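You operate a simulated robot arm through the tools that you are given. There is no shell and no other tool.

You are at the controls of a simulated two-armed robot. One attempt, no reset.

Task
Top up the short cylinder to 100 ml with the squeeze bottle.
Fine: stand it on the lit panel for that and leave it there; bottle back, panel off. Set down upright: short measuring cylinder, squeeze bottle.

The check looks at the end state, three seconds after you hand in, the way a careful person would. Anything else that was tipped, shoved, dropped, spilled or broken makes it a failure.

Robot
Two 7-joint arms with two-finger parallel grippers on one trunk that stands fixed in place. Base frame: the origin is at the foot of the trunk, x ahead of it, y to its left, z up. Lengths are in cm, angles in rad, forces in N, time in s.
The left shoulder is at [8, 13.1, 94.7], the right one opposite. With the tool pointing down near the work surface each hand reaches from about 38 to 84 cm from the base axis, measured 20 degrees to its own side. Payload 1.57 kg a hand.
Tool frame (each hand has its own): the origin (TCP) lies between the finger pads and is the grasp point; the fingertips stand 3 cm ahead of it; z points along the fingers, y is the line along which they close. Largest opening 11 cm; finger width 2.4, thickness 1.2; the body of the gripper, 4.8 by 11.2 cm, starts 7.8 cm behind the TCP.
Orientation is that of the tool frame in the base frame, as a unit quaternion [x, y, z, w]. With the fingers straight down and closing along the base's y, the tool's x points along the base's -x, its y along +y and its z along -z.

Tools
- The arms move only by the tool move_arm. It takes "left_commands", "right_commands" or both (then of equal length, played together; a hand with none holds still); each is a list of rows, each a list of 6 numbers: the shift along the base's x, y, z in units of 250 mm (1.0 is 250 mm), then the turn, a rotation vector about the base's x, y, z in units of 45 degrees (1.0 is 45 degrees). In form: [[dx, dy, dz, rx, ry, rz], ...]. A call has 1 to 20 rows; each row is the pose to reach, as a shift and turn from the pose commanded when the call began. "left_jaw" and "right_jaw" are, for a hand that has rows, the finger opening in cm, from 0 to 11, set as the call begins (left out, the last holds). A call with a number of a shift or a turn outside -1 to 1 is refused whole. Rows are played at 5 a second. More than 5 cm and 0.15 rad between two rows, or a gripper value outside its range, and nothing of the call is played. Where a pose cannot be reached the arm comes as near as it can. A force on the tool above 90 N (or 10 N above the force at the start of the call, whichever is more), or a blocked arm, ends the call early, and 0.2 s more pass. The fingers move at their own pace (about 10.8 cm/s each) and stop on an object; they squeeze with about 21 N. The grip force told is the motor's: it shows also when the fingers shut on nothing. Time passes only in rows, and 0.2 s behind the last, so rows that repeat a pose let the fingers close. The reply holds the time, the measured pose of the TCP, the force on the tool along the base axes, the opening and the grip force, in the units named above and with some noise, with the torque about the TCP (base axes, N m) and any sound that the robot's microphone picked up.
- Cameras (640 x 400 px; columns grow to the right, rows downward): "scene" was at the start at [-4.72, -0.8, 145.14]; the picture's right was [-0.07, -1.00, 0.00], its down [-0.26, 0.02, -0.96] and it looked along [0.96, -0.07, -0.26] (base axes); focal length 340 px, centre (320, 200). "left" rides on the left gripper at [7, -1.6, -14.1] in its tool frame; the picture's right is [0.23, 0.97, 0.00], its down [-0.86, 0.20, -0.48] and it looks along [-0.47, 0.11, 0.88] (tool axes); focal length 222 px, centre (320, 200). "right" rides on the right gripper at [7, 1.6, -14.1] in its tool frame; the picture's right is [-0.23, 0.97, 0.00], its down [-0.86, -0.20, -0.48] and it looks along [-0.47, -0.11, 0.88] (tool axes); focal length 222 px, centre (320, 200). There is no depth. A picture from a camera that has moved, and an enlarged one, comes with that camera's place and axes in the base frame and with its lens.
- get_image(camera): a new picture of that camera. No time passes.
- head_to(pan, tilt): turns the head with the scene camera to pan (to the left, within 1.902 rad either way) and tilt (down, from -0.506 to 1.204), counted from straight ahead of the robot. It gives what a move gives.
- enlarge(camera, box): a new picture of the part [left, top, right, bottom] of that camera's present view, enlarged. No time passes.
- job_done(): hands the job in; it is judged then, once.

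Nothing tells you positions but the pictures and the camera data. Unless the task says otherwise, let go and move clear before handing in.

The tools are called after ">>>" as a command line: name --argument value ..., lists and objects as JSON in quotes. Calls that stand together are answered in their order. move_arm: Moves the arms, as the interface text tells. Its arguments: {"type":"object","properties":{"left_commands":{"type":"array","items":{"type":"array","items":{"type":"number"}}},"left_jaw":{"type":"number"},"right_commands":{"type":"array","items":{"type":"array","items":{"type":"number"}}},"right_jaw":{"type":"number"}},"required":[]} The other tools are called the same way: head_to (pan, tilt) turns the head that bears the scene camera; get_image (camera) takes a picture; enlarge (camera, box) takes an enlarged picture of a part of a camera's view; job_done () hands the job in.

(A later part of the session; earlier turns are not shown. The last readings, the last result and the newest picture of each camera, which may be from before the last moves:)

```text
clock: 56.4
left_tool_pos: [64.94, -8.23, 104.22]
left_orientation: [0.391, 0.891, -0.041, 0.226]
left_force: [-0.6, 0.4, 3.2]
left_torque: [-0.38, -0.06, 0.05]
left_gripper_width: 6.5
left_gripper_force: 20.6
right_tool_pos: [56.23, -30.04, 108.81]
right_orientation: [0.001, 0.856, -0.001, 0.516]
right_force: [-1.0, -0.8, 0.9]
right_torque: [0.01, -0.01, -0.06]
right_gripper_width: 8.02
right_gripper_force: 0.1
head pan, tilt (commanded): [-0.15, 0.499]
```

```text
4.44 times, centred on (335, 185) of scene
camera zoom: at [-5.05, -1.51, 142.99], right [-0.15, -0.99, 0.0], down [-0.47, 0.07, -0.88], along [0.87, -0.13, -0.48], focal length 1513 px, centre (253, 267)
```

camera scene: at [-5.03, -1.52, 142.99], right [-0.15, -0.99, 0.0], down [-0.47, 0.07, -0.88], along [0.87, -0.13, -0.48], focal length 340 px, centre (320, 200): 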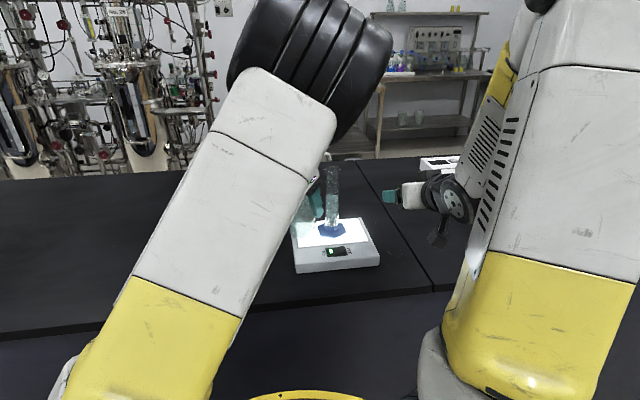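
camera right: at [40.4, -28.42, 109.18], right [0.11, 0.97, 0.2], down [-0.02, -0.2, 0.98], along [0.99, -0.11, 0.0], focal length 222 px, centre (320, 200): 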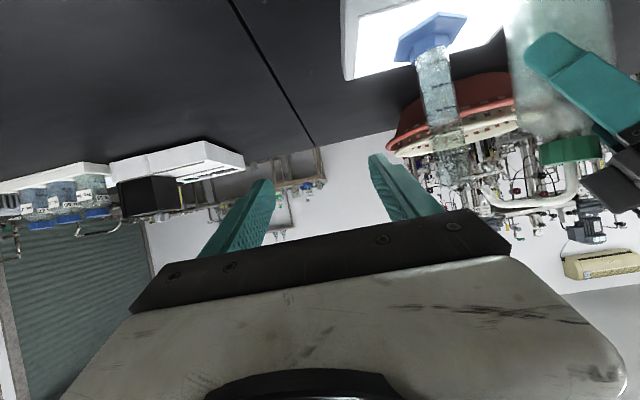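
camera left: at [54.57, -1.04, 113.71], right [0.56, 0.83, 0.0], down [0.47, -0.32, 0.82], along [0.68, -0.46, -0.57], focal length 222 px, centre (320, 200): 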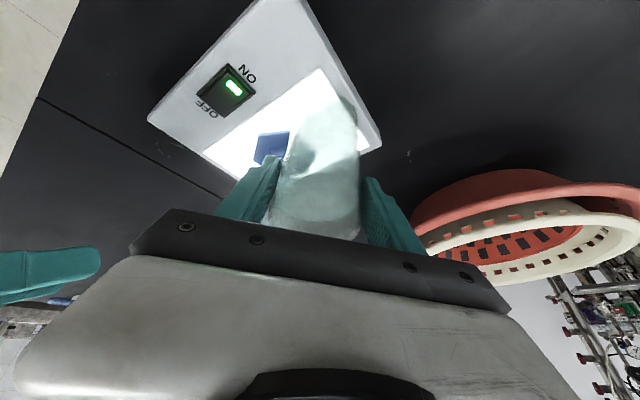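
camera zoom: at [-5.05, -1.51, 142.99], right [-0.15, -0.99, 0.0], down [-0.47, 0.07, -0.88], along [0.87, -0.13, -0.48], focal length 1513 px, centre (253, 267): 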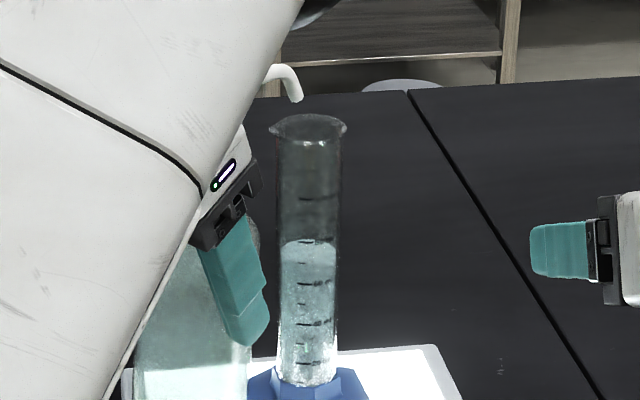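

A fresh squeeze gives no pulse either; the level is identical. I raise 1.5 cm to clear the spout from the cylinder, then I'll test whether tipping the bottle makes it flow.

>>> move_arm --left_commands '[[0, 0, 0.02, 0, 0, 0], [0, 0, 0.04, 0, 0, 0], [0, 0, 0.06, 0, 0, 0], [0, 0, 0.06, 0, 0, 0]]'

>>> enlarge --camera "right" --box '[400, 0, 640, 240]'

>>> enlarge --camera "scene" --box '[290, 130, 380, 250]'

>>> get_image --camera "scene"

```text
clock: 57.4
left_tool_pos: [64.89, -8.23, 105.72]
left_orientation: [0.392, 0.891, -0.042, 0.225]
left_force: [-0.1, 0.4, -4.3]
left_torque: [0.04, 0.05, 0.02]
left_gripper_width: 6.47
left_gripper_force: 21.0
right_tool_pos: [56.09, -30.1, 108.85]
right_orientation: [0.0, 0.857, 0.0, 0.515]
right_force: [0.1, -0.1, -1.0]
right_torque: [0.03, 0.0, -0.02]
right_gripper_width: 8.0
right_gripper_force: 0.1
head pan, tilt (commanded): [-0.15, 0.499]
```

```text
1.67 times, centred on (520, 120) of right
camera zoom: at [40.41, -28.43, 109.17], right [0.11, 0.97, 0.2], down [-0.02, -0.2, 0.98], along [0.99, -0.11, 0.0], focal length 370 px, centre (-13, 333)
```

zoom: 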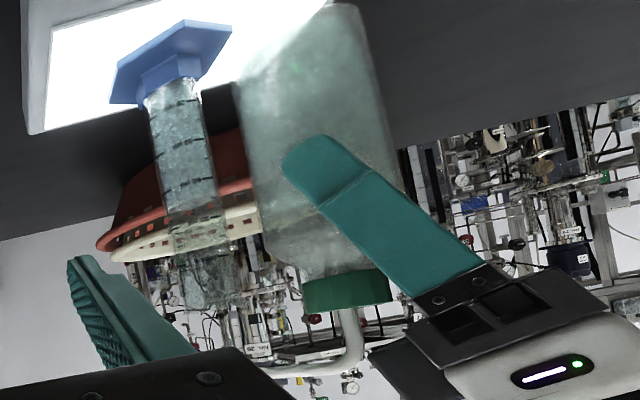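

```text
3.33 times, centred on (335, 190) of scene
camera zoom: at [-5.03, -1.52, 142.99], right [-0.15, -0.99, 0.0], down [-0.47, 0.07, -0.88], along [0.87, -0.13, -0.48], focal length 1135 px, centre (270, 233)
```

zoom: 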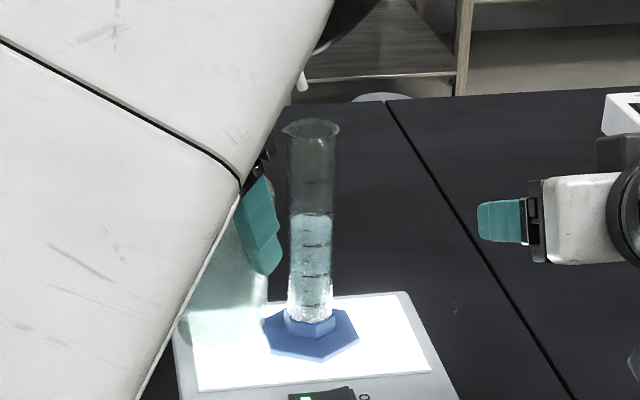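

```text
taken
camera scene: at [-5.03, -1.52, 142.99], right [-0.15, -0.99, 0.0], down [-0.47, 0.07, -0.88], along [0.87, -0.13, -0.48], focal length 340 px, centre (320, 200)
```

scene: 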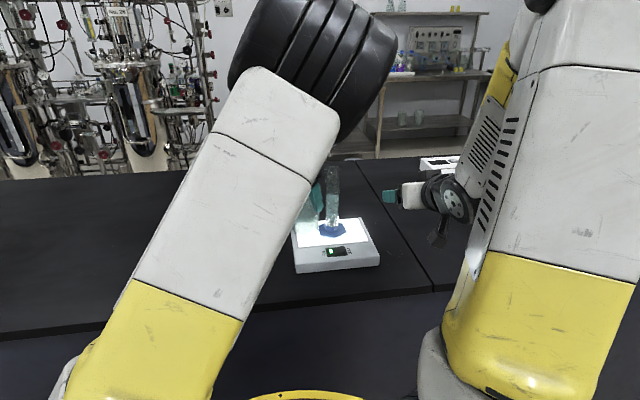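

The bottle is held again, freely hanging. I tip it forward 30° in small steps, keeping the spout tip over the mouth, and check for flow.

>>> move_arm --left_commands '[[-0.013, 0.033, 0.04, 0.155, 0.0605, 0], [-0.023, 0.06, 0.084, 0.311, 0.121, 0], [-0.031, 0.08, 0.132, 0.466, 0.182, 0], [-0.037, 0.096, 0.184, 0.621, 0.242, 0], [-0.037, 0.096, 0.184, 0.621, 0.242, 0]]'

>>> enlarge --camera "right" --box '[400, 60, 640, 240]'

>>> get_image --camera "scene"

>>> enlarge --camera "scene" --box '[290, 130, 370, 200]'

```text
clock: 58.5
left_tool_pos: [64.09, -5.95, 110.21]
left_orientation: [0.429, 0.892, 0.139, 0.039]
left_force: [0.6, 0.8, -3.9]
left_torque: [-0.03, 0.01, -0.02]
left_gripper_width: 6.48
left_gripper_force: 21.7
right_tool_pos: [56.33, -30.14, 108.88]
right_orientation: [0.0, 0.857, 0.0, 0.515]
right_force: [0.1, 0.1, 0.5]
right_torque: [-0.01, -0.03, -0.01]
right_gripper_width: 7.99
right_gripper_force: 0.0
head pan, tilt (commanded): [-0.15, 0.499]
```

```text
2.22 times, centred on (520, 150) of right
camera zoom: at [40.41, -28.43, 109.17], right [0.11, 0.97, 0.2], down [-0.02, -0.2, 0.98], along [0.99, -0.11, 0.0], focal length 494 px, centre (-124, 311)
```

zoom: 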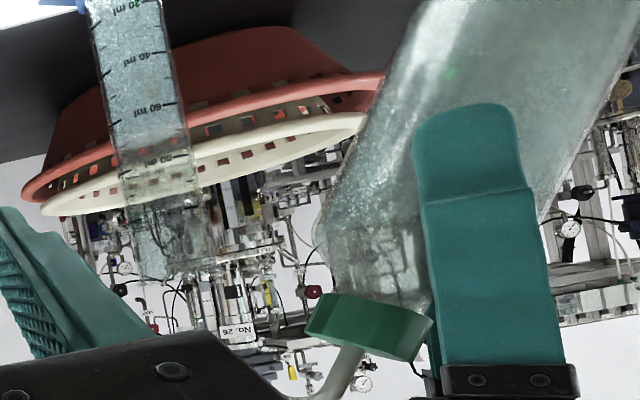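

```text
taken
camera scene: at [-5.03, -1.52, 142.99], right [-0.15, -0.99, 0.0], down [-0.47, 0.07, -0.88], along [0.87, -0.13, -0.48], focal length 340 px, centre (320, 200)
```

scene: 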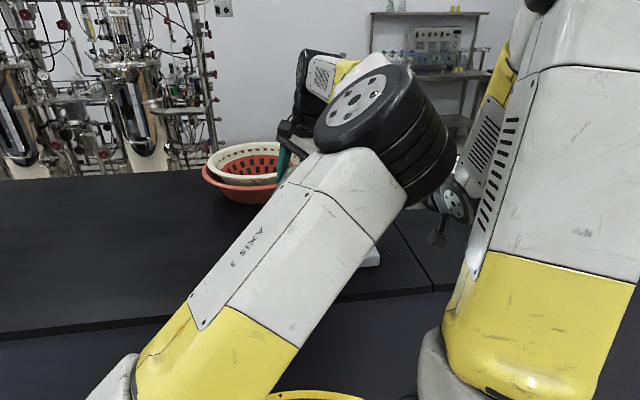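

```text
5.71 times, centred on (330, 165) of scene
camera zoom: at [-5.03, -1.52, 142.99], right [-0.15, -0.99, 0.0], down [-0.47, 0.07, -0.88], along [0.87, -0.13, -0.48], focal length 1945 px, centre (263, 400)
```

zoom: 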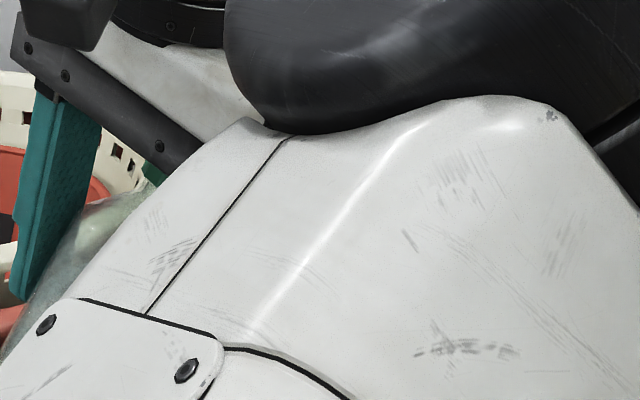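

The elbow has swung across the view, so tipping this way is awkward, and there is still no sign of flow. The bottle's original spot is now partly visible; I'll check it for any wetness.

>>> enlarge --camera "scene" --box '[150, 200, 260, 290]'

>>> get_image --camera "left"

>>> enlarge --camera "right" --box '[425, 105, 465, 140]'

>>> get_image --camera "right"

```text
4.44 times, centred on (205, 245) of scene
camera zoom: at [-5.03, -1.52, 142.99], right [-0.15, -0.99, 0.0], down [-0.47, 0.07, -0.88], along [0.87, -0.13, -0.48], focal length 1513 px, centre (831, 0)
```

zoom: 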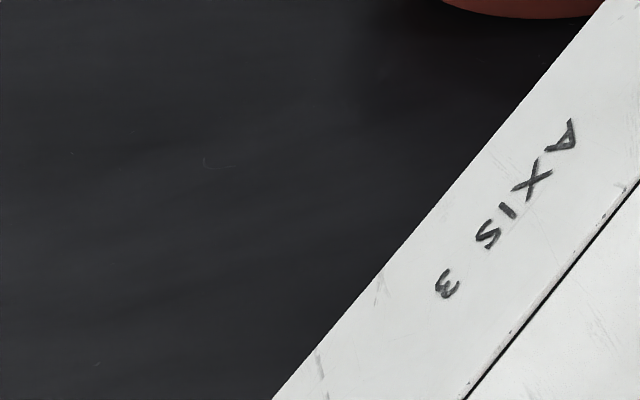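

```text
taken
camera left: at [55.85, -4.36, 123.69], right [0.59, 0.76, 0.29], down [0.6, -0.65, 0.47], along [0.54, -0.11, -0.83], focal length 222 px, centre (320, 200)
```

left: 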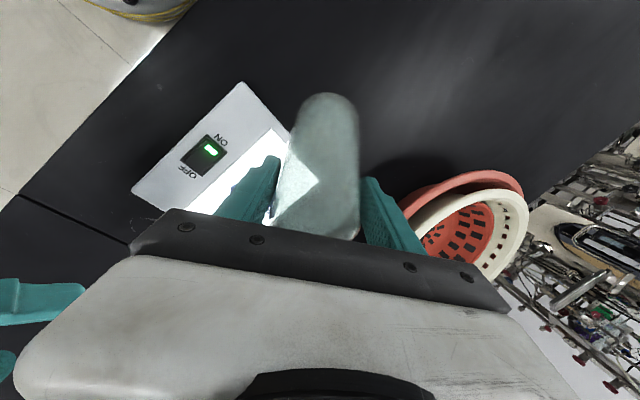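

```text
11.43 times, centred on (445, 122) of right
camera zoom: at [40.41, -28.43, 109.17], right [0.11, 0.97, 0.2], down [-0.02, -0.2, 0.98], along [0.99, -0.11, 0.0], focal length 2538 px, centre (-1109, 1086)
```

zoom: 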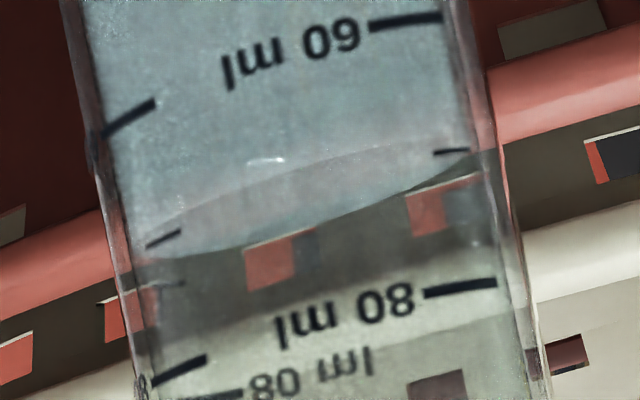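

```text
taken
camera right: at [40.41, -28.43, 109.17], right [0.11, 0.97, 0.2], down [-0.02, -0.2, 0.98], along [0.99, -0.11, 0.0], focal length 222 px, centre (320, 200)
```

right: 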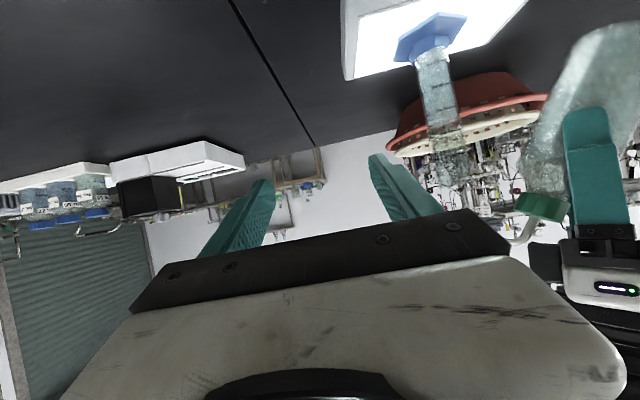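

No spill anywhere, and no flow at 30° either. This grip and arm posture are poor, so I'll take the bottle back to its place and regrasp it from behind, level, which allows real tipping. First I untilt while backing away from the cylinder.

>>> move_arm --left_commands '[[-0.02, 0.04, 0.02, 0, 0, 0], [-0.045, 0.08, 0.02, -0.155, -0.0605, 0], [-0.07, 0.115, 0.02, -0.311, -0.121, 0], [-0.095, 0.145, 0.02, -0.466, -0.182, 0], [-0.12, 0.176, 0.02, -0.621, -0.242, 0], [-0.12, 0.176, 0.02, -0.621, -0.242, 0]]'

>>> get_image --camera "scene"

>>> get_image --camera "right"

```text
clock: 60.0
left_tool_pos: [61.04, -1.42, 110.71]
left_orientation: [0.392, 0.891, -0.043, 0.226]
left_force: [0.0, 0.4, -4.3]
left_torque: [0.02, 0.05, -0.02]
left_gripper_width: 6.47
left_gripper_force: 21.0
right_tool_pos: [56.12, -30.25, 108.7]
right_orientation: [0.0, 0.857, 0.0, 0.516]
right_force: [-0.1, 0.3, 0.8]
right_torque: [0.0, -0.01, 0.02]
right_gripper_width: 8.02
right_gripper_force: 0.1
head pan, tilt (commanded): [-0.15, 0.499]
```

```text
taken
camera scene: at [-5.03, -1.52, 142.99], right [-0.15, -0.99, 0.0], down [-0.47, 0.07, -0.88], along [0.87, -0.13, -0.48], focal length 340 px, centre (320, 200)
```

scene: 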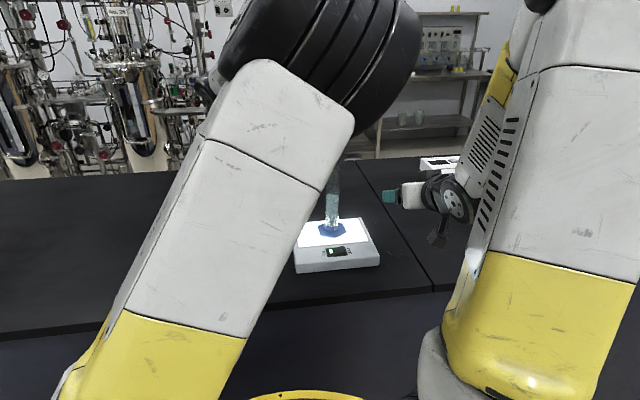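

```text
taken
camera right: at [40.41, -28.43, 109.17], right [0.11, 0.97, 0.2], down [-0.02, -0.2, 0.98], along [0.99, -0.11, 0.0], focal length 222 px, centre (320, 200)
```

right: 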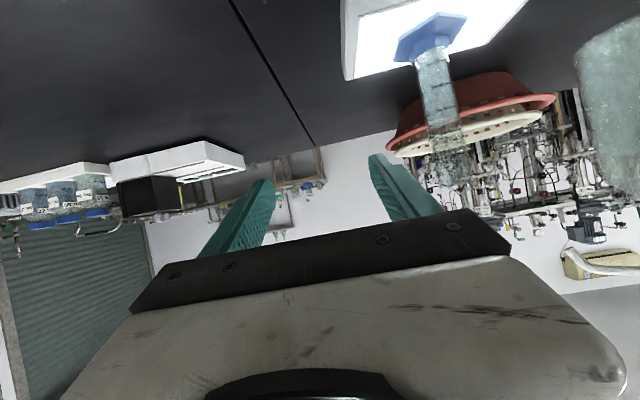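

The bottle is upright and clear. I carry it back toward its spot, turning the spout forward again in two halves.

>>> move_arm --left_commands '[[0, 0.03, 0, 0, 0, 0.11], [0, 0.07, -0.02, 0, 0, 0.25], [0, 0.11, -0.05, 0, 0, 0.4], [0, 0.15, -0.08, 0, 0, 0.56], [0, 0.19, -0.1, 0, 0, 0.72], [0, 0.218, -0.12, 0, 0, 0.8778], [0, 0.218, -0.12, 0, 0, 0.8778]]'

>>> move_arm --left_commands '[[0, 0.03, -0.02, 0, 0, 0.11], [-0.004, 0.06, -0.05, 0, 0, 0.25], [-0.008, 0.09, -0.08, 0, 0, 0.4], [-0.012, 0.12, -0.11, 0, 0, 0.56], [-0.014, 0.145, -0.15, 0, 0, 0.72], [-0.016, 0.161, -0.186, 0, 0, 0.8778], [-0.016, 0.161, -0.186, 0, 0, 0.8778]]'

>>> get_image --camera "scene"

>>> get_image --camera "left"

>>> enlarge --camera "scene" --box '[180, 150, 340, 290]'

```text
clock: 61.5
left_tool_pos: [61.06, 4.52, 107.89]
left_orientation: [0.06, 0.972, 0.036, 0.226]
left_force: [-0.5, 0.4, -4.0]
left_torque: [0.02, 0.1, 0.01]
left_gripper_width: 6.49
left_gripper_force: 21.1
right_tool_pos: [56.18, -30.26, 108.87]
right_orientation: [0.001, 0.856, 0.0, 0.517]
right_force: [-0.1, -0.7, -0.4]
right_torque: [0.03, -0.02, -0.01]
right_gripper_width: 8.01
right_gripper_force: 0.0
head pan, tilt (commanded): [-0.15, 0.499]
```

```text
clock: 63.1
left_tool_pos: [60.65, 7.97, 103.07]
left_orientation: [-0.266, 0.937, 0.112, 0.199]
left_force: [0.2, 1.4, -4.3]
left_torque: [-0.04, 0.02, 0.02]
left_gripper_width: 6.5
left_gripper_force: 21.0
right_tool_pos: [56.26, -30.17, 108.72]
right_orientation: [0.001, 0.857, 0.0, 0.516]
right_force: [-0.2, -0.5, -0.1]
right_torque: [0.03, -0.01, -0.03]
right_gripper_width: 8.01
right_gripper_force: 0.1
head pan, tilt (commanded): [-0.15, 0.499]
```

```text
taken
camera scene: at [-5.03, -1.51, 142.99], right [-0.15, -0.99, 0.0], down [-0.47, 0.07, -0.88], along [0.87, -0.13, -0.48], focal length 340 px, centre (320, 200)
```

scene: 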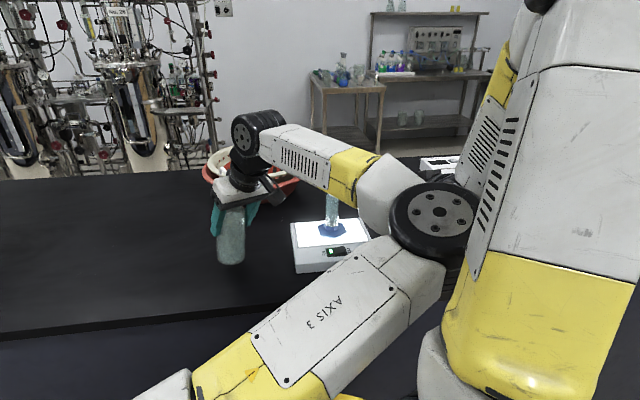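

```text
taken
camera left: at [51.76, -0.89, 112.6], right [-0.7, 0.71, 0.0], down [0.41, 0.4, 0.82], along [0.58, 0.58, -0.57], focal length 222 px, centre (320, 200)
```

left: 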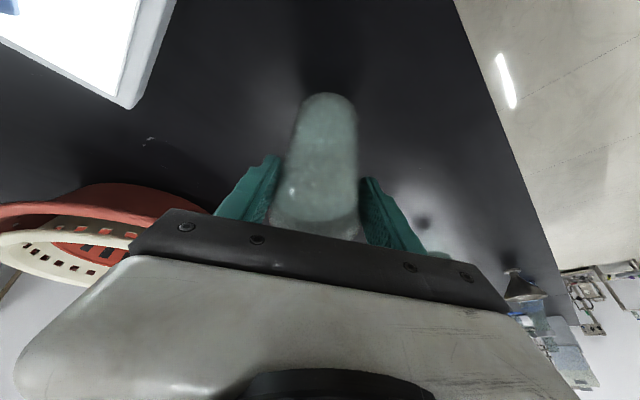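

```text
2.86 times, centred on (260, 220) of scene
camera zoom: at [-5.03, -1.51, 142.99], right [-0.15, -0.99, 0.0], down [-0.47, 0.07, -0.88], along [0.87, -0.13, -0.48], focal length 973 px, centre (491, 143)
```

zoom: 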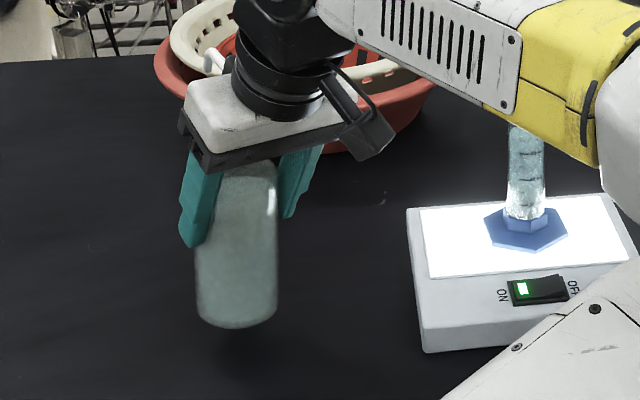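

The bottle is back over its spot, upright, about 2.5 cm up. The left elbow has swung close to the right arm, so I move the right hand outward, and then lower the bottle gently.

>>> move_arm --right_commands '[[0, -0.1, 0.02, 0, 0, 0], [0, -0.22, 0.04, 0, 0, 0], [0, -0.36, 0.06, 0, 0, 0], [0, -0.5, 0.08, 0, 0, 0], [0, -0.5, 0.08, 0, 0, 0]]'

>>> move_arm --left_commands '[[0, 0, -0.02, 0, 0, 0], [0, 0, -0.04, 0, 0, 0], [0, 0, -0.06, 0, 0, 0], [0, 0, -0.072, 0, 0, 0], [0, 0, -0.072, 0, 0, 0]]'

>>> get_image --camera "scene"

>>> enlarge --camera "scene" --box '[180, 150, 340, 290]'

```text
clock: 64.3
left_tool_pos: [60.65, 8.0, 103.03]
left_orientation: [-0.265, 0.937, 0.111, 0.2]
left_force: [0.6, -0.3, -3.3]
left_torque: [-0.05, 0.01, -0.03]
left_gripper_width: 6.52
left_gripper_force: 21.1
right_tool_pos: [56.09, -42.82, 110.88]
right_orientation: [0.001, 0.856, 0.0, 0.516]
right_force: [-0.6, 0.3, 0.1]
right_torque: [-0.04, 0.0, -0.02]
right_gripper_width: 8.0
right_gripper_force: 0.1
head pan, tilt (commanded): [-0.15, 0.499]
```

```text
clock: 65.5
left_tool_pos: [60.68, 8.05, 101.39]
left_orientation: [-0.266, 0.936, 0.113, 0.2]
left_force: [0.1, -0.2, -4.1]
left_torque: [0.0, 0.04, 0.01]
left_gripper_width: 6.5
left_gripper_force: 20.9
right_tool_pos: [56.16, -42.75, 110.75]
right_orientation: [0.0, 0.857, 0.001, 0.516]
right_force: [-0.2, 0.6, -0.2]
right_torque: [-0.01, 0.02, 0.0]
right_gripper_width: 7.98
right_gripper_force: 0.0
head pan, tilt (commanded): [-0.15, 0.499]
```

```text
taken
camera scene: at [-5.03, -1.52, 142.99], right [-0.15, -0.99, 0.0], down [-0.47, 0.07, -0.88], along [0.87, -0.13, -0.48], focal length 340 px, centre (320, 200)
```

scene: 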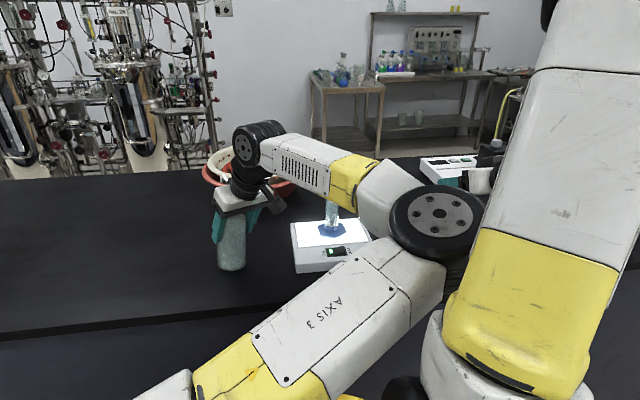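

```text
2.86 times, centred on (260, 220) of scene
camera zoom: at [-5.03, -1.52, 142.99], right [-0.15, -0.99, 0.0], down [-0.47, 0.07, -0.88], along [0.87, -0.13, -0.48], focal length 973 px, centre (491, 143)
```

zoom: 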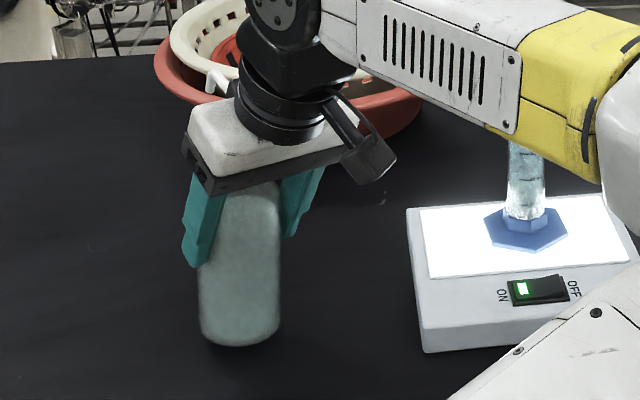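

Bottle base is about 0.7 cm above the bench. I lower in 2 mm steps until contact.

>>> move_arm --left_commands '[[0, 0, -0.008, 0, 0, 0], [0, 0, -0.016, 0, 0, 0], [0, 0, -0.016, 0, 0, 0]]'

>>> move_arm --left_commands '[[0, 0, -0.006, 0, 0, 0], [0, 0, -0.01, 0, 0, 0], [0, 0, -0.01, 0, 0, 0]]'

```text
clock: 66.3
left_tool_pos: [60.75, 8.04, 101.01]
left_orientation: [-0.265, 0.937, 0.112, 0.2]
left_force: [-0.1, 0.6, -3.8]
left_torque: [-0.03, 0.04, -0.03]
left_gripper_width: 6.49
left_gripper_force: 20.9
right_tool_pos: [56.25, -42.72, 110.78]
right_orientation: [0.0, 0.857, 0.001, 0.516]
right_force: [-0.3, -0.1, 0.7]
right_torque: [0.01, -0.01, 0.02]
right_gripper_width: 8.0
right_gripper_force: 0.0
head pan, tilt (commanded): [-0.15, 0.499]
```

```text
clock: 67.2
left_tool_pos: [60.63, 7.98, 100.59]
left_orientation: [-0.266, 0.936, 0.112, 0.2]
left_force: [-0.4, -0.3, -2.4]
left_torque: [-0.05, 0.05, -0.01]
left_gripper_width: 6.51
left_gripper_force: 20.8
right_tool_pos: [56.09, -42.65, 110.86]
right_orientation: [0.0, 0.857, 0.001, 0.516]
right_force: [-0.7, 0.1, -0.5]
right_torque: [0.0, -0.02, -0.01]
right_gripper_width: 7.96
right_gripper_force: 0.1
head pan, tilt (commanded): [-0.15, 0.499]
```

>>> move_arm --left_commands '[[0, 0, -0.004, 0, 0, 0], [0, 0, -0.008, 0, 0, 0], [0, 0, -0.008, 0, 0, 0]]'

>>> enlarge --camera "scene" --box '[180, 150, 340, 290]'

```text
clock: 68.0
left_tool_pos: [60.63, 8.1, 100.65]
left_orientation: [-0.266, 0.936, 0.112, 0.201]
left_force: [-0.5, 1.6, 13.8]
left_torque: [0.06, -0.16, -0.04]
left_gripper_width: 6.48
left_gripper_force: 21.2
right_tool_pos: [56.07, -42.81, 110.9]
right_orientation: [0.0, 0.857, 0.0, 0.516]
right_force: [1.1, 0.7, -0.5]
right_torque: [0.0, 0.0, -0.01]
right_gripper_width: 8.01
right_gripper_force: 0.1
head pan, tilt (commanded): [-0.15, 0.499]
```

```text
2.86 times, centred on (260, 220) of scene
camera zoom: at [-5.09, -1.52, 142.99], right [-0.15, -0.99, 0.0], down [-0.47, 0.07, -0.88], along [0.87, -0.13, -0.48], focal length 973 px, centre (491, 143)
```

zoom: 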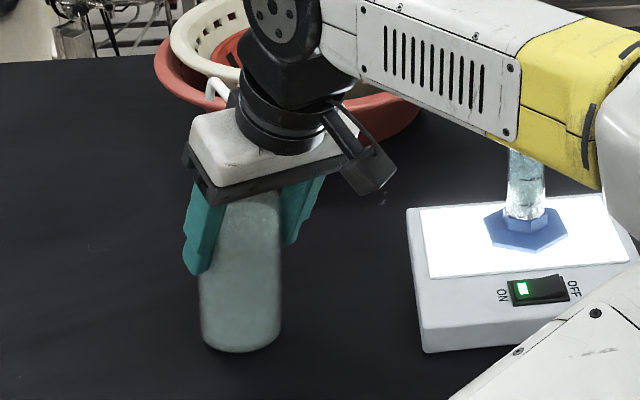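

Solid contact, the bottle stands on the bench. I ease the height by 1 mm, open the jaw, and check it stands upright.

>>> move_arm --left_commands '[[0, 0, 0.006, 0, 0, 0], [0, 0, 0.006, 0, 0, 0]]'

>>> move_arm --left_commands '[[0, 0, 0, 0, 0, 0], [0, 0, 0, 0, 0, 0], [0, 0, 0, 0, 0, 0]]' --left_jaw 9.5

>>> enlarge --camera "scene" --box '[180, 150, 340, 290]'

>>> get_image --camera "left"

```text
clock: 68.5
left_tool_pos: [60.65, 8.09, 100.58]
left_orientation: [-0.266, 0.936, 0.112, 0.2]
left_force: [2.5, 2.7, 6.8]
left_torque: [0.11, -0.36, 0.05]
left_gripper_width: 6.48
left_gripper_force: 20.7
right_tool_pos: [56.17, -42.66, 110.89]
right_orientation: [0.0, 0.857, 0.0, 0.516]
right_force: [-0.2, 0.3, -0.2]
right_torque: [0.04, 0.0, 0.02]
right_gripper_width: 7.98
right_gripper_force: 0.1
head pan, tilt (commanded): [-0.15, 0.499]
```

```text
clock: 69.3
left_tool_pos: [60.64, 8.07, 100.6]
left_orientation: [-0.265, 0.937, 0.111, 0.2]
left_force: [-1.6, -0.3, 0.5]
left_torque: [0.02, -0.01, 0.02]
left_gripper_width: 9.47
left_gripper_force: 0.0
right_tool_pos: [56.3, -42.67, 110.8]
right_orientation: [0.001, 0.857, 0.0, 0.516]
right_force: [-1.0, -0.2, 0.9]
right_torque: [0.01, 0.02, -0.03]
right_gripper_width: 7.98
right_gripper_force: 0.0
head pan, tilt (commanded): [-0.15, 0.499]
```

```text
2.86 times, centred on (260, 220) of scene
camera zoom: at [-5.04, -1.53, 142.99], right [-0.15, -0.99, 0.0], down [-0.47, 0.07, -0.88], along [0.87, -0.13, -0.48], focal length 973 px, centre (491, 143)
```

zoom: 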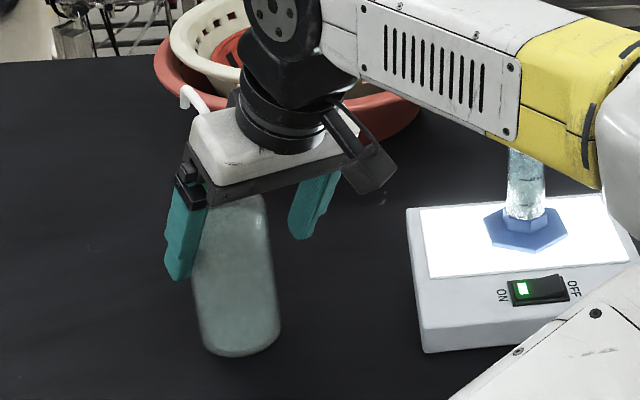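

```text
taken
camera left: at [51.75, -0.87, 110.08], right [-0.7, 0.71, 0.0], down [0.41, 0.4, 0.82], along [0.58, 0.58, -0.57], focal length 222 px, centre (320, 200)
```

left: 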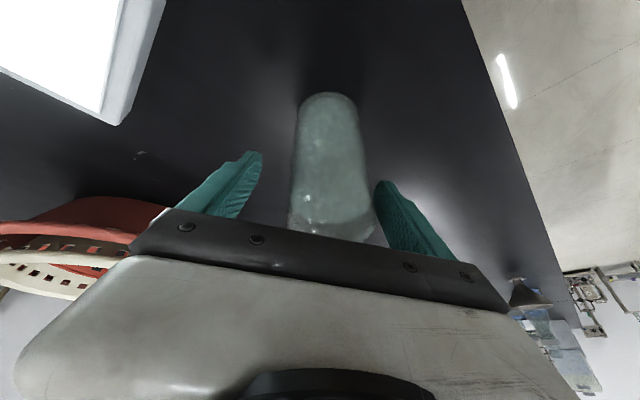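

The bottle stands upright by itself at its spot. I withdraw the left hand up and back along its axis.

>>> move_arm --left_commands '[[-0.02, -0.02, 0.057, 0, 0, 0], [-0.05, -0.05, 0.142, 0, 0, 0], [-0.09, -0.09, 0.255, 0, 0, 0], [-0.13, -0.13, 0.37, 0, 0, 0], [-0.18, -0.15, 0.5, 0, 0, 0], [-0.18, -0.15, 0.5, 0, 0, 0]]'

>>> get_image --camera "scene"

>>> get_image --camera "left"

```text
clock: 70.8
left_tool_pos: [56.13, 4.9, 113.05]
left_orientation: [-0.269, 0.935, 0.114, 0.2]
left_force: [-0.2, -0.4, -0.5]
left_torque: [-0.01, -0.04, 0.0]
left_gripper_width: 9.51
left_gripper_force: 0.1
right_tool_pos: [56.26, -42.61, 110.74]
right_orientation: [0.0, 0.857, 0.0, 0.516]
right_force: [0.7, -0.2, -0.2]
right_torque: [0.01, 0.04, 0.0]
right_gripper_width: 7.98
right_gripper_force: 0.0
head pan, tilt (commanded): [-0.15, 0.499]
```

```text
taken
camera scene: at [-5.04, -1.52, 142.99], right [-0.15, -0.99, 0.0], down [-0.47, 0.07, -0.88], along [0.87, -0.13, -0.48], focal length 340 px, centre (320, 200)
```

scene: 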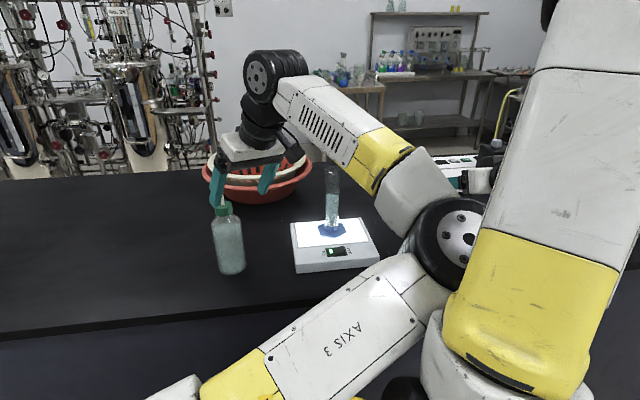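

```text
taken
camera left: at [47.42, -4.16, 122.54], right [-0.71, 0.7, 0.0], down [0.4, 0.4, 0.82], along [0.57, 0.58, -0.57], focal length 222 px, centre (320, 200)
```

left: 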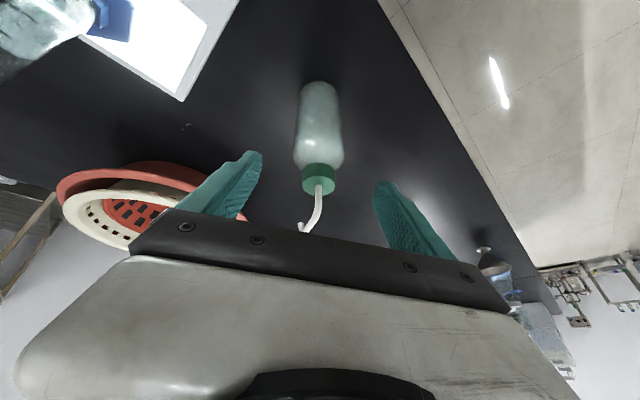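

The bottle stands again close to its original spot. The right arm is better placed for a level grasp from behind the bottle, so I send the left hand back to its home pose, out of the way.

>>> move_arm --left_commands '[[-0.02, 0.01, 0.12, 0, 0, 0], [-0.05, 0.03, 0.22, -0.033, 0.08, -0.14], [-0.08, 0.06, 0.32, -0.066, 0.16, -0.28], [-0.11, 0.09, 0.42, -0.099, 0.24, -0.42], [-0.14, 0.12, 0.52, -0.133, 0.32, -0.56], [-0.17, 0.16, 0.6, -0.166, 0.4, -0.7], [-0.2, 0.2, 0.66, -0.199, 0.48, -0.84], [-0.228, 0.229, 0.712, -0.232, 0.56, -0.981], [-0.228, 0.229, 0.712, -0.232, 0.56, -0.981]]'

>>> get_image --camera "scene"

>>> get_image --camera "left"

```text
clock: 72.8
left_tool_pos: [50.43, 9.93, 130.91]
left_orientation: [0.117, 0.993, 0.0, -0.002]
left_force: [0.0, 0.2, 0.3]
left_torque: [-0.01, 0.04, -0.02]
left_gripper_width: 9.49
left_gripper_force: 0.0
right_tool_pos: [56.2, -42.71, 110.76]
right_orientation: [0.0, 0.857, 0.001, 0.516]
right_force: [0.6, 0.4, -0.1]
right_torque: [0.0, 0.03, -0.04]
right_gripper_width: 8.02
right_gripper_force: 0.0
head pan, tilt (commanded): [-0.15, 0.499]
```

```text
taken
camera scene: at [-5.04, -1.52, 142.99], right [-0.15, -0.99, 0.0], down [-0.47, 0.07, -0.88], along [0.87, -0.13, -0.48], focal length 340 px, centre (320, 200)
```

scene: 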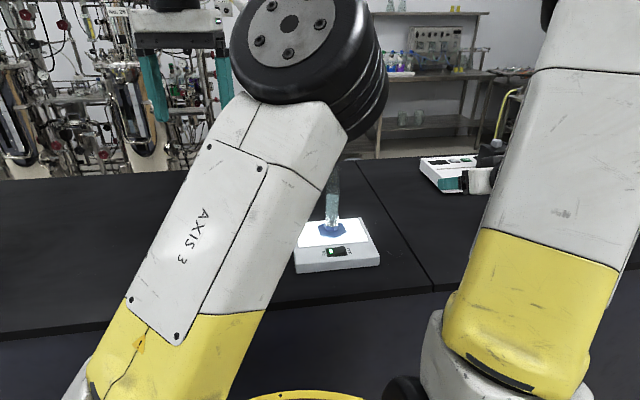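

```text
taken
camera left: at [43.44, 10.12, 145.08], right [0.01, 1.0, 0.0], down [0.88, 0.0, 0.48], along [0.48, 0.0, -0.88], focal length 222 px, centre (320, 200)
```

left: 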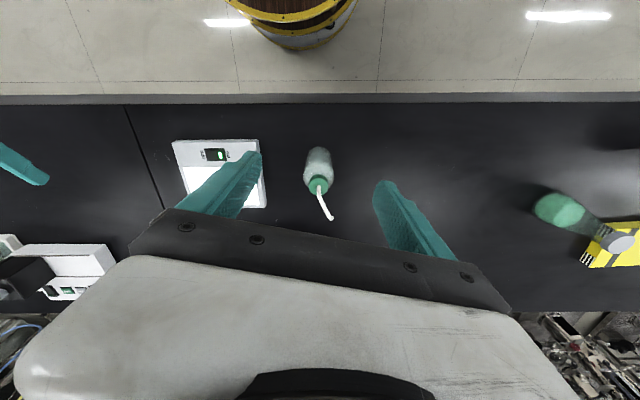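

The left elbow still sits mid-view. I move the left hand farther out to the left to clear the workspace.

>>> move_arm --left_commands '[[-0.02, 0.14, 0, 0, 0, 0], [-0.04, 0.28, 0, 0, 0, 0], [-0.06, 0.42, 0, 0, 0, 0], [-0.08, 0.56, 0, 0, 0, 0], [-0.1, 0.7, 0, 0, 0, 0], [-0.12, 0.84, 0, 0, 0, 0], [-0.12, 0.96, 0, 0, 0, 0], [-0.12, 0.96, 0, 0, 0, 0]]'

>>> get_image --camera "scene"

```text
clock: 74.5
left_tool_pos: [47.52, 34.11, 130.87]
left_orientation: [0.116, 0.993, 0.0, -0.002]
left_force: [0.4, 0.6, -1.1]
left_torque: [0.02, 0.01, 0.01]
left_gripper_width: 9.5
left_gripper_force: 0.1
right_tool_pos: [56.09, -42.7, 110.94]
right_orientation: [0.0, 0.857, 0.0, 0.516]
right_force: [0.3, -0.6, 0.2]
right_torque: [0.0, 0.01, 0.01]
right_gripper_width: 8.01
right_gripper_force: 0.2
head pan, tilt (commanded): [-0.15, 0.499]
```

```text
taken
camera scene: at [-5.04, -1.51, 142.99], right [-0.15, -0.99, 0.0], down [-0.47, 0.07, -0.88], along [0.87, -0.13, -0.48], focal length 340 px, centre (320, 200)
```

scene: 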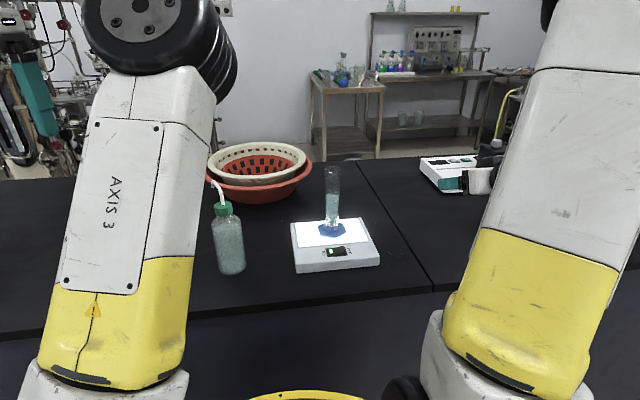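

The view is clear again. I'll re-measure the bottle's pose and check that everything is dry and upright.

>>> enlarge --camera "scene" --box '[190, 160, 310, 290]'

>>> enlarge --camera "scene" --box '[280, 155, 390, 285]'

>>> enlarge --camera "left" --box '[0, 60, 240, 240]'

>>> get_image --camera "right"

```text
3.08 times, centred on (250, 225) of scene
camera zoom: at [-5.04, -1.51, 142.99], right [-0.15, -0.99, 0.0], down [-0.47, 0.07, -0.88], along [0.87, -0.13, -0.48], focal length 1047 px, centre (535, 123)
```

zoom: 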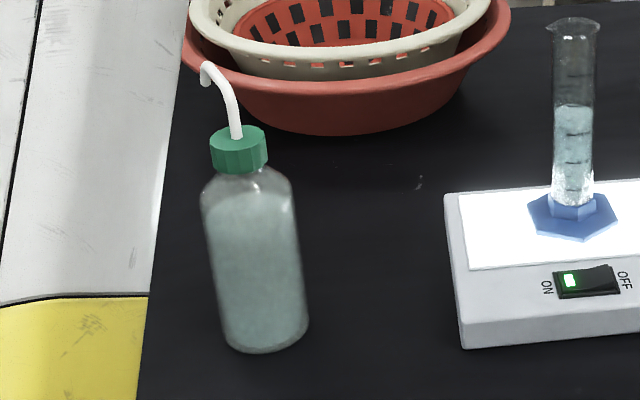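

```text
3.08 times, centred on (335, 220) of scene
camera zoom: at [-5.04, -1.51, 142.99], right [-0.15, -0.99, 0.0], down [-0.47, 0.07, -0.88], along [0.87, -0.13, -0.48], focal length 1047 px, centre (274, 138)
```

zoom: 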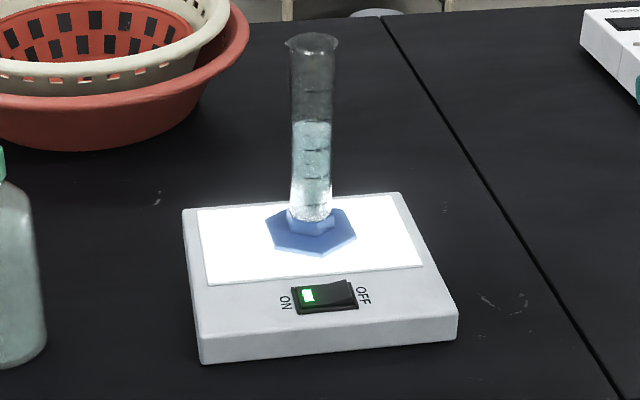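

```text
2.22 times, centred on (120, 150) of left
camera zoom: at [40.43, 34.19, 145.1], right [0.0, 1.0, 0.0], down [0.88, 0.0, 0.48], along [0.48, 0.0, -0.88], focal length 494 px, centre (764, 311)
```

zoom: 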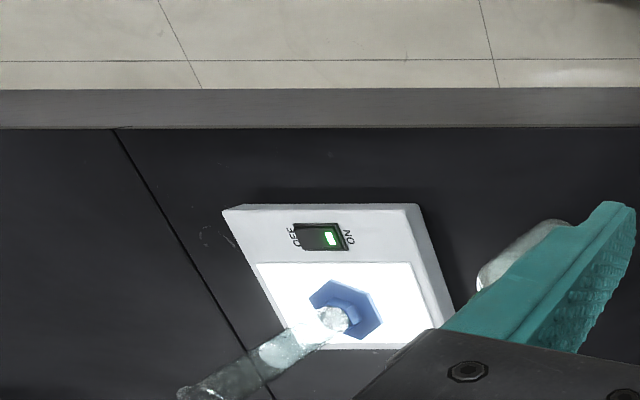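

```text
taken
camera right: at [40.36, -41.02, 111.2], right [0.11, 0.97, 0.2], down [-0.02, -0.2, 0.98], along [0.99, -0.11, 0.0], focal length 222 px, centre (320, 200)
```

right: 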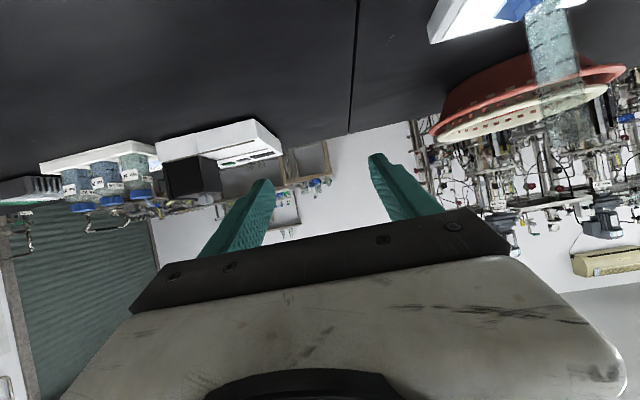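

Everything is dry and upright; the bottle axis is now about [61.1,9.6] with its spout at az≈22°. I'll bring the right hand over, high and clear, to descend on the bottle with the fingers nearly level.

>>> move_arm --right_commands '[[0, 0, 0.12, 0, 0, 0], [0, 0, 0.26, 0, 0, 0], [0, 0, 0.4, 0, 0, 0], [0.03, 0.14, 0.45, 0, 0, 0], [0.06, 0.3, 0.45, 0, 0, 0], [0.09, 0.46, 0.45, 0, 0, 0], [0.12, 0.62, 0.45, 0, 0, 0], [0.12, 0.78, 0.45, 0, 0, 0], [0.12, 0.78, 0.45, 0, 0, 0]]' --right_jaw 11

>>> get_image --camera "scene"

```text
clock: 76.5
left_tool_pos: [47.43, 34.08, 130.89]
left_orientation: [0.116, 0.993, 0.0, -0.001]
left_force: [0.1, -1.0, -0.7]
left_torque: [0.0, 0.05, -0.01]
left_gripper_width: 9.5
left_gripper_force: 0.1
right_tool_pos: [59.16, -23.17, 122.06]
right_orientation: [-0.001, 0.857, 0.001, 0.515]
right_force: [0.9, -1.2, -0.4]
right_torque: [0.03, -0.05, -0.01]
right_gripper_width: 11.0
right_gripper_force: 0.1
head pan, tilt (commanded): [-0.15, 0.499]
```

```text
taken
camera scene: at [-5.04, -1.51, 142.99], right [-0.15, -0.99, 0.0], down [-0.47, 0.07, -0.88], along [0.87, -0.13, -0.48], focal length 340 px, centre (320, 200)
```

scene: 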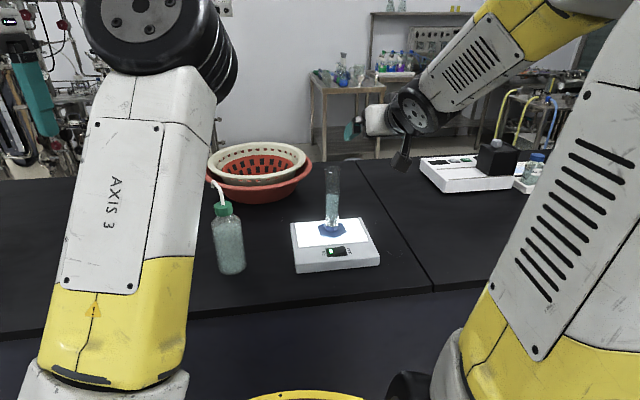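

The right hand is at [59.2,-23.2,122]. I continue toward the bottle while turning to face along its spout direction, and shift the left arm a bit further out.

>>> move_arm --right_commands '[[0.0, 0.14, 0, 0, 0, 0], [0.0, 0.28, 0, 0.008, -0.043, 0.073], [0.0, 0.42, 0, 0.0165, -0.0855, 0.146], [0.0, 0.56, 0, 0.025, -0.128, 0.219], [0.0, 0.7, 0, 0.033, -0.171, 0.292], [0.0, 0.84, 0, 0.042, -0.214, 0.365], [0.0, 0.96, 0, 0.05, -0.257, 0.438], [0.0, 0.96, 0, 0.0556, -0.285, 0.487]]' --left_commands '[[0, 0.05, 0, 0, 0, 0], [0, 0.1, 0, 0, 0, 0], [0, 0.15, 0, 0, 0, 0], [0, 0.2, 0, 0, 0, 0], [0, 0.25, 0, 0, 0, 0], [0, 0.3, 0, 0, 0, 0], [0, 0.35, 0, 0, 0, 0], [0, 0.35, 0, 0, 0, 0]]'

>>> get_image --camera "scene"

>>> get_image --camera "right"

```text
clock: 78.3
left_tool_pos: [47.38, 42.68, 130.92]
left_orientation: [0.117, 0.993, -0.001, 0.0]
left_force: [-0.4, 0.1, 0.0]
left_torque: [-0.04, 0.0, -0.01]
left_gripper_width: 9.51
left_gripper_force: 0.1
right_tool_pos: [59.23, 0.94, 122.0]
right_orientation: [-0.151, 0.778, 0.116, 0.599]
right_force: [0.2, 0.0, -0.3]
right_torque: [0.01, 0.0, -0.03]
right_gripper_width: 11.0
right_gripper_force: 0.0
head pan, tilt (commanded): [-0.15, 0.499]
```

```text
taken
camera scene: at [-5.04, -1.5, 142.99], right [-0.15, -0.99, 0.0], down [-0.47, 0.07, -0.88], along [0.87, -0.13, -0.48], focal length 340 px, centre (320, 200)
```

scene: 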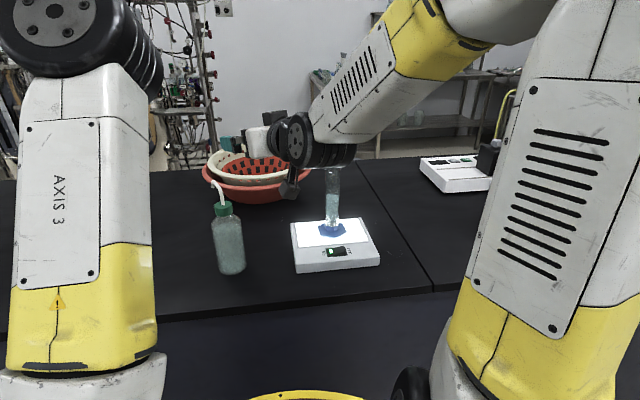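

```text
taken
camera right: at [44.24, -3.33, 118.85], right [-0.31, 0.92, 0.22], down [-0.15, -0.28, 0.95], along [0.94, 0.26, 0.22], focal length 222 px, centre (320, 200)
```

right: 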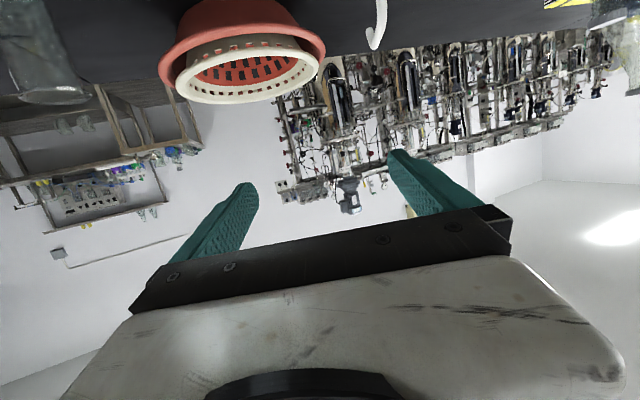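

Orientation is right: azimuth 22°, 15° below level. I move directly above the bottle and check alignment before descending.

>>> move_arm --right_commands '[[0.03, 0.12, -0.03, 0, 0, 0], [0.055, 0.24, -0.08, 0, 0, 0], [0.076, 0.346, -0.14, 0, 0, 0], [0.076, 0.346, -0.14, 0, 0, 0]]'

>>> get_image --camera "right"

>>> enlarge --camera "scene" --box '[160, 130, 320, 290]'

>>> get_image --camera "left"

```text
clock: 79.3
left_tool_pos: [47.45, 42.76, 130.9]
left_orientation: [0.116, 0.993, 0.001, -0.001]
left_force: [0.2, -1.3, -0.4]
left_torque: [-0.01, -0.03, 0.02]
left_gripper_width: 9.52
left_gripper_force: 0.1
right_tool_pos: [61.28, 9.45, 118.63]
right_orientation: [-0.151, 0.778, 0.116, 0.598]
right_force: [-0.5, 0.5, 0.0]
right_torque: [-0.01, 0.01, 0.01]
right_gripper_width: 11.0
right_gripper_force: 0.1
head pan, tilt (commanded): [-0.15, 0.499]
```

```text
taken
camera right: at [46.23, 5.21, 115.37], right [-0.31, 0.92, 0.22], down [-0.15, -0.28, 0.95], along [0.94, 0.26, 0.22], focal length 222 px, centre (320, 200)
```

right: 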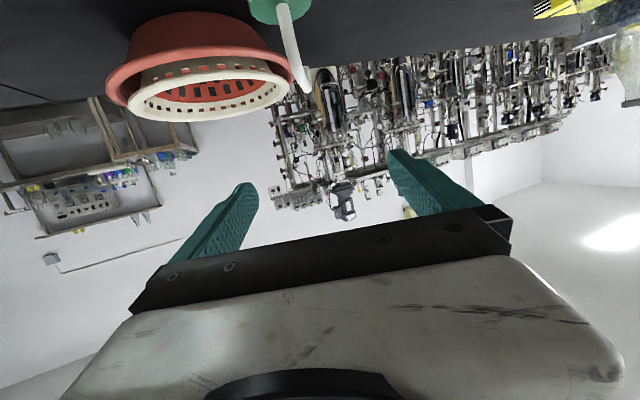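

```text
2.50 times, centred on (240, 210) of scene
camera zoom: at [-5.04, -1.5, 142.99], right [-0.15, -0.99, 0.0], down [-0.47, 0.07, -0.88], along [0.87, -0.13, -0.48], focal length 851 px, centre (520, 175)
```

zoom: 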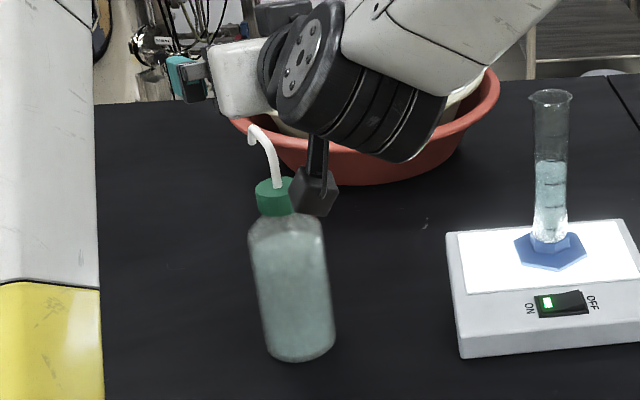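

```text
taken
camera left: at [40.39, 42.84, 145.1], right [0.0, 1.0, 0.0], down [0.88, 0.0, 0.48], along [0.48, 0.0, -0.88], focal length 222 px, centre (320, 200)
```

left: 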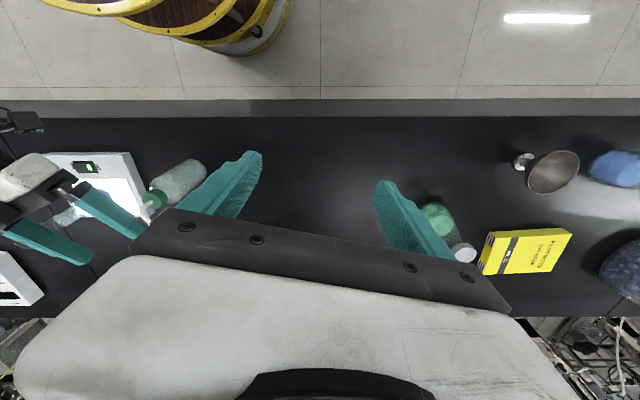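

Aligned: the spout and cap lie between the fingers. I descend straight down around the bottle in two stages.

>>> move_arm --right_commands '[[0, 0.004, -0.1, 0, 0, 0], [0, 0.006, -0.2, 0, 0, 0], [0, 0.006, -0.3, 0, 0, 0], [0, 0.006, -0.4, 0, 0, 0], [0, 0.006, -0.4, 0, 0, 0]]'

>>> get_image --camera "right"

>>> enlarge --camera "scene" --box '[160, 130, 320, 290]'

```text
clock: 80.5
left_tool_pos: [47.47, 42.73, 130.93]
left_orientation: [0.116, 0.993, 0.001, -0.001]
left_force: [0.3, 0.7, -0.7]
left_torque: [0.01, 0.0, -0.03]
left_gripper_width: 9.5
left_gripper_force: 0.0
right_tool_pos: [61.04, 9.72, 108.57]
right_orientation: [-0.151, 0.779, 0.116, 0.598]
right_force: [-0.3, 0.2, -0.3]
right_torque: [0.05, -0.03, -0.01]
right_gripper_width: 11.0
right_gripper_force: 0.0
head pan, tilt (commanded): [-0.15, 0.499]
```

```text
taken
camera right: at [46.13, 5.42, 105.27], right [-0.31, 0.92, 0.22], down [-0.15, -0.28, 0.95], along [0.94, 0.26, 0.22], focal length 222 px, centre (320, 200)
```

right: 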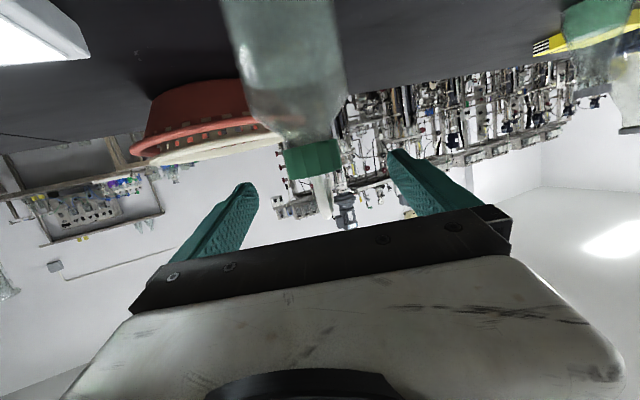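

```text
2.50 times, centred on (240, 210) of scene
camera zoom: at [-5.04, -1.5, 142.99], right [-0.15, -0.99, 0.0], down [-0.47, 0.07, -0.88], along [0.87, -0.13, -0.48], focal length 851 px, centre (520, 175)
```

zoom: 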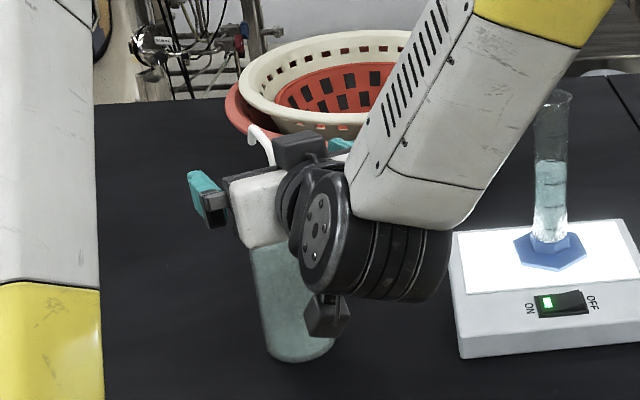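

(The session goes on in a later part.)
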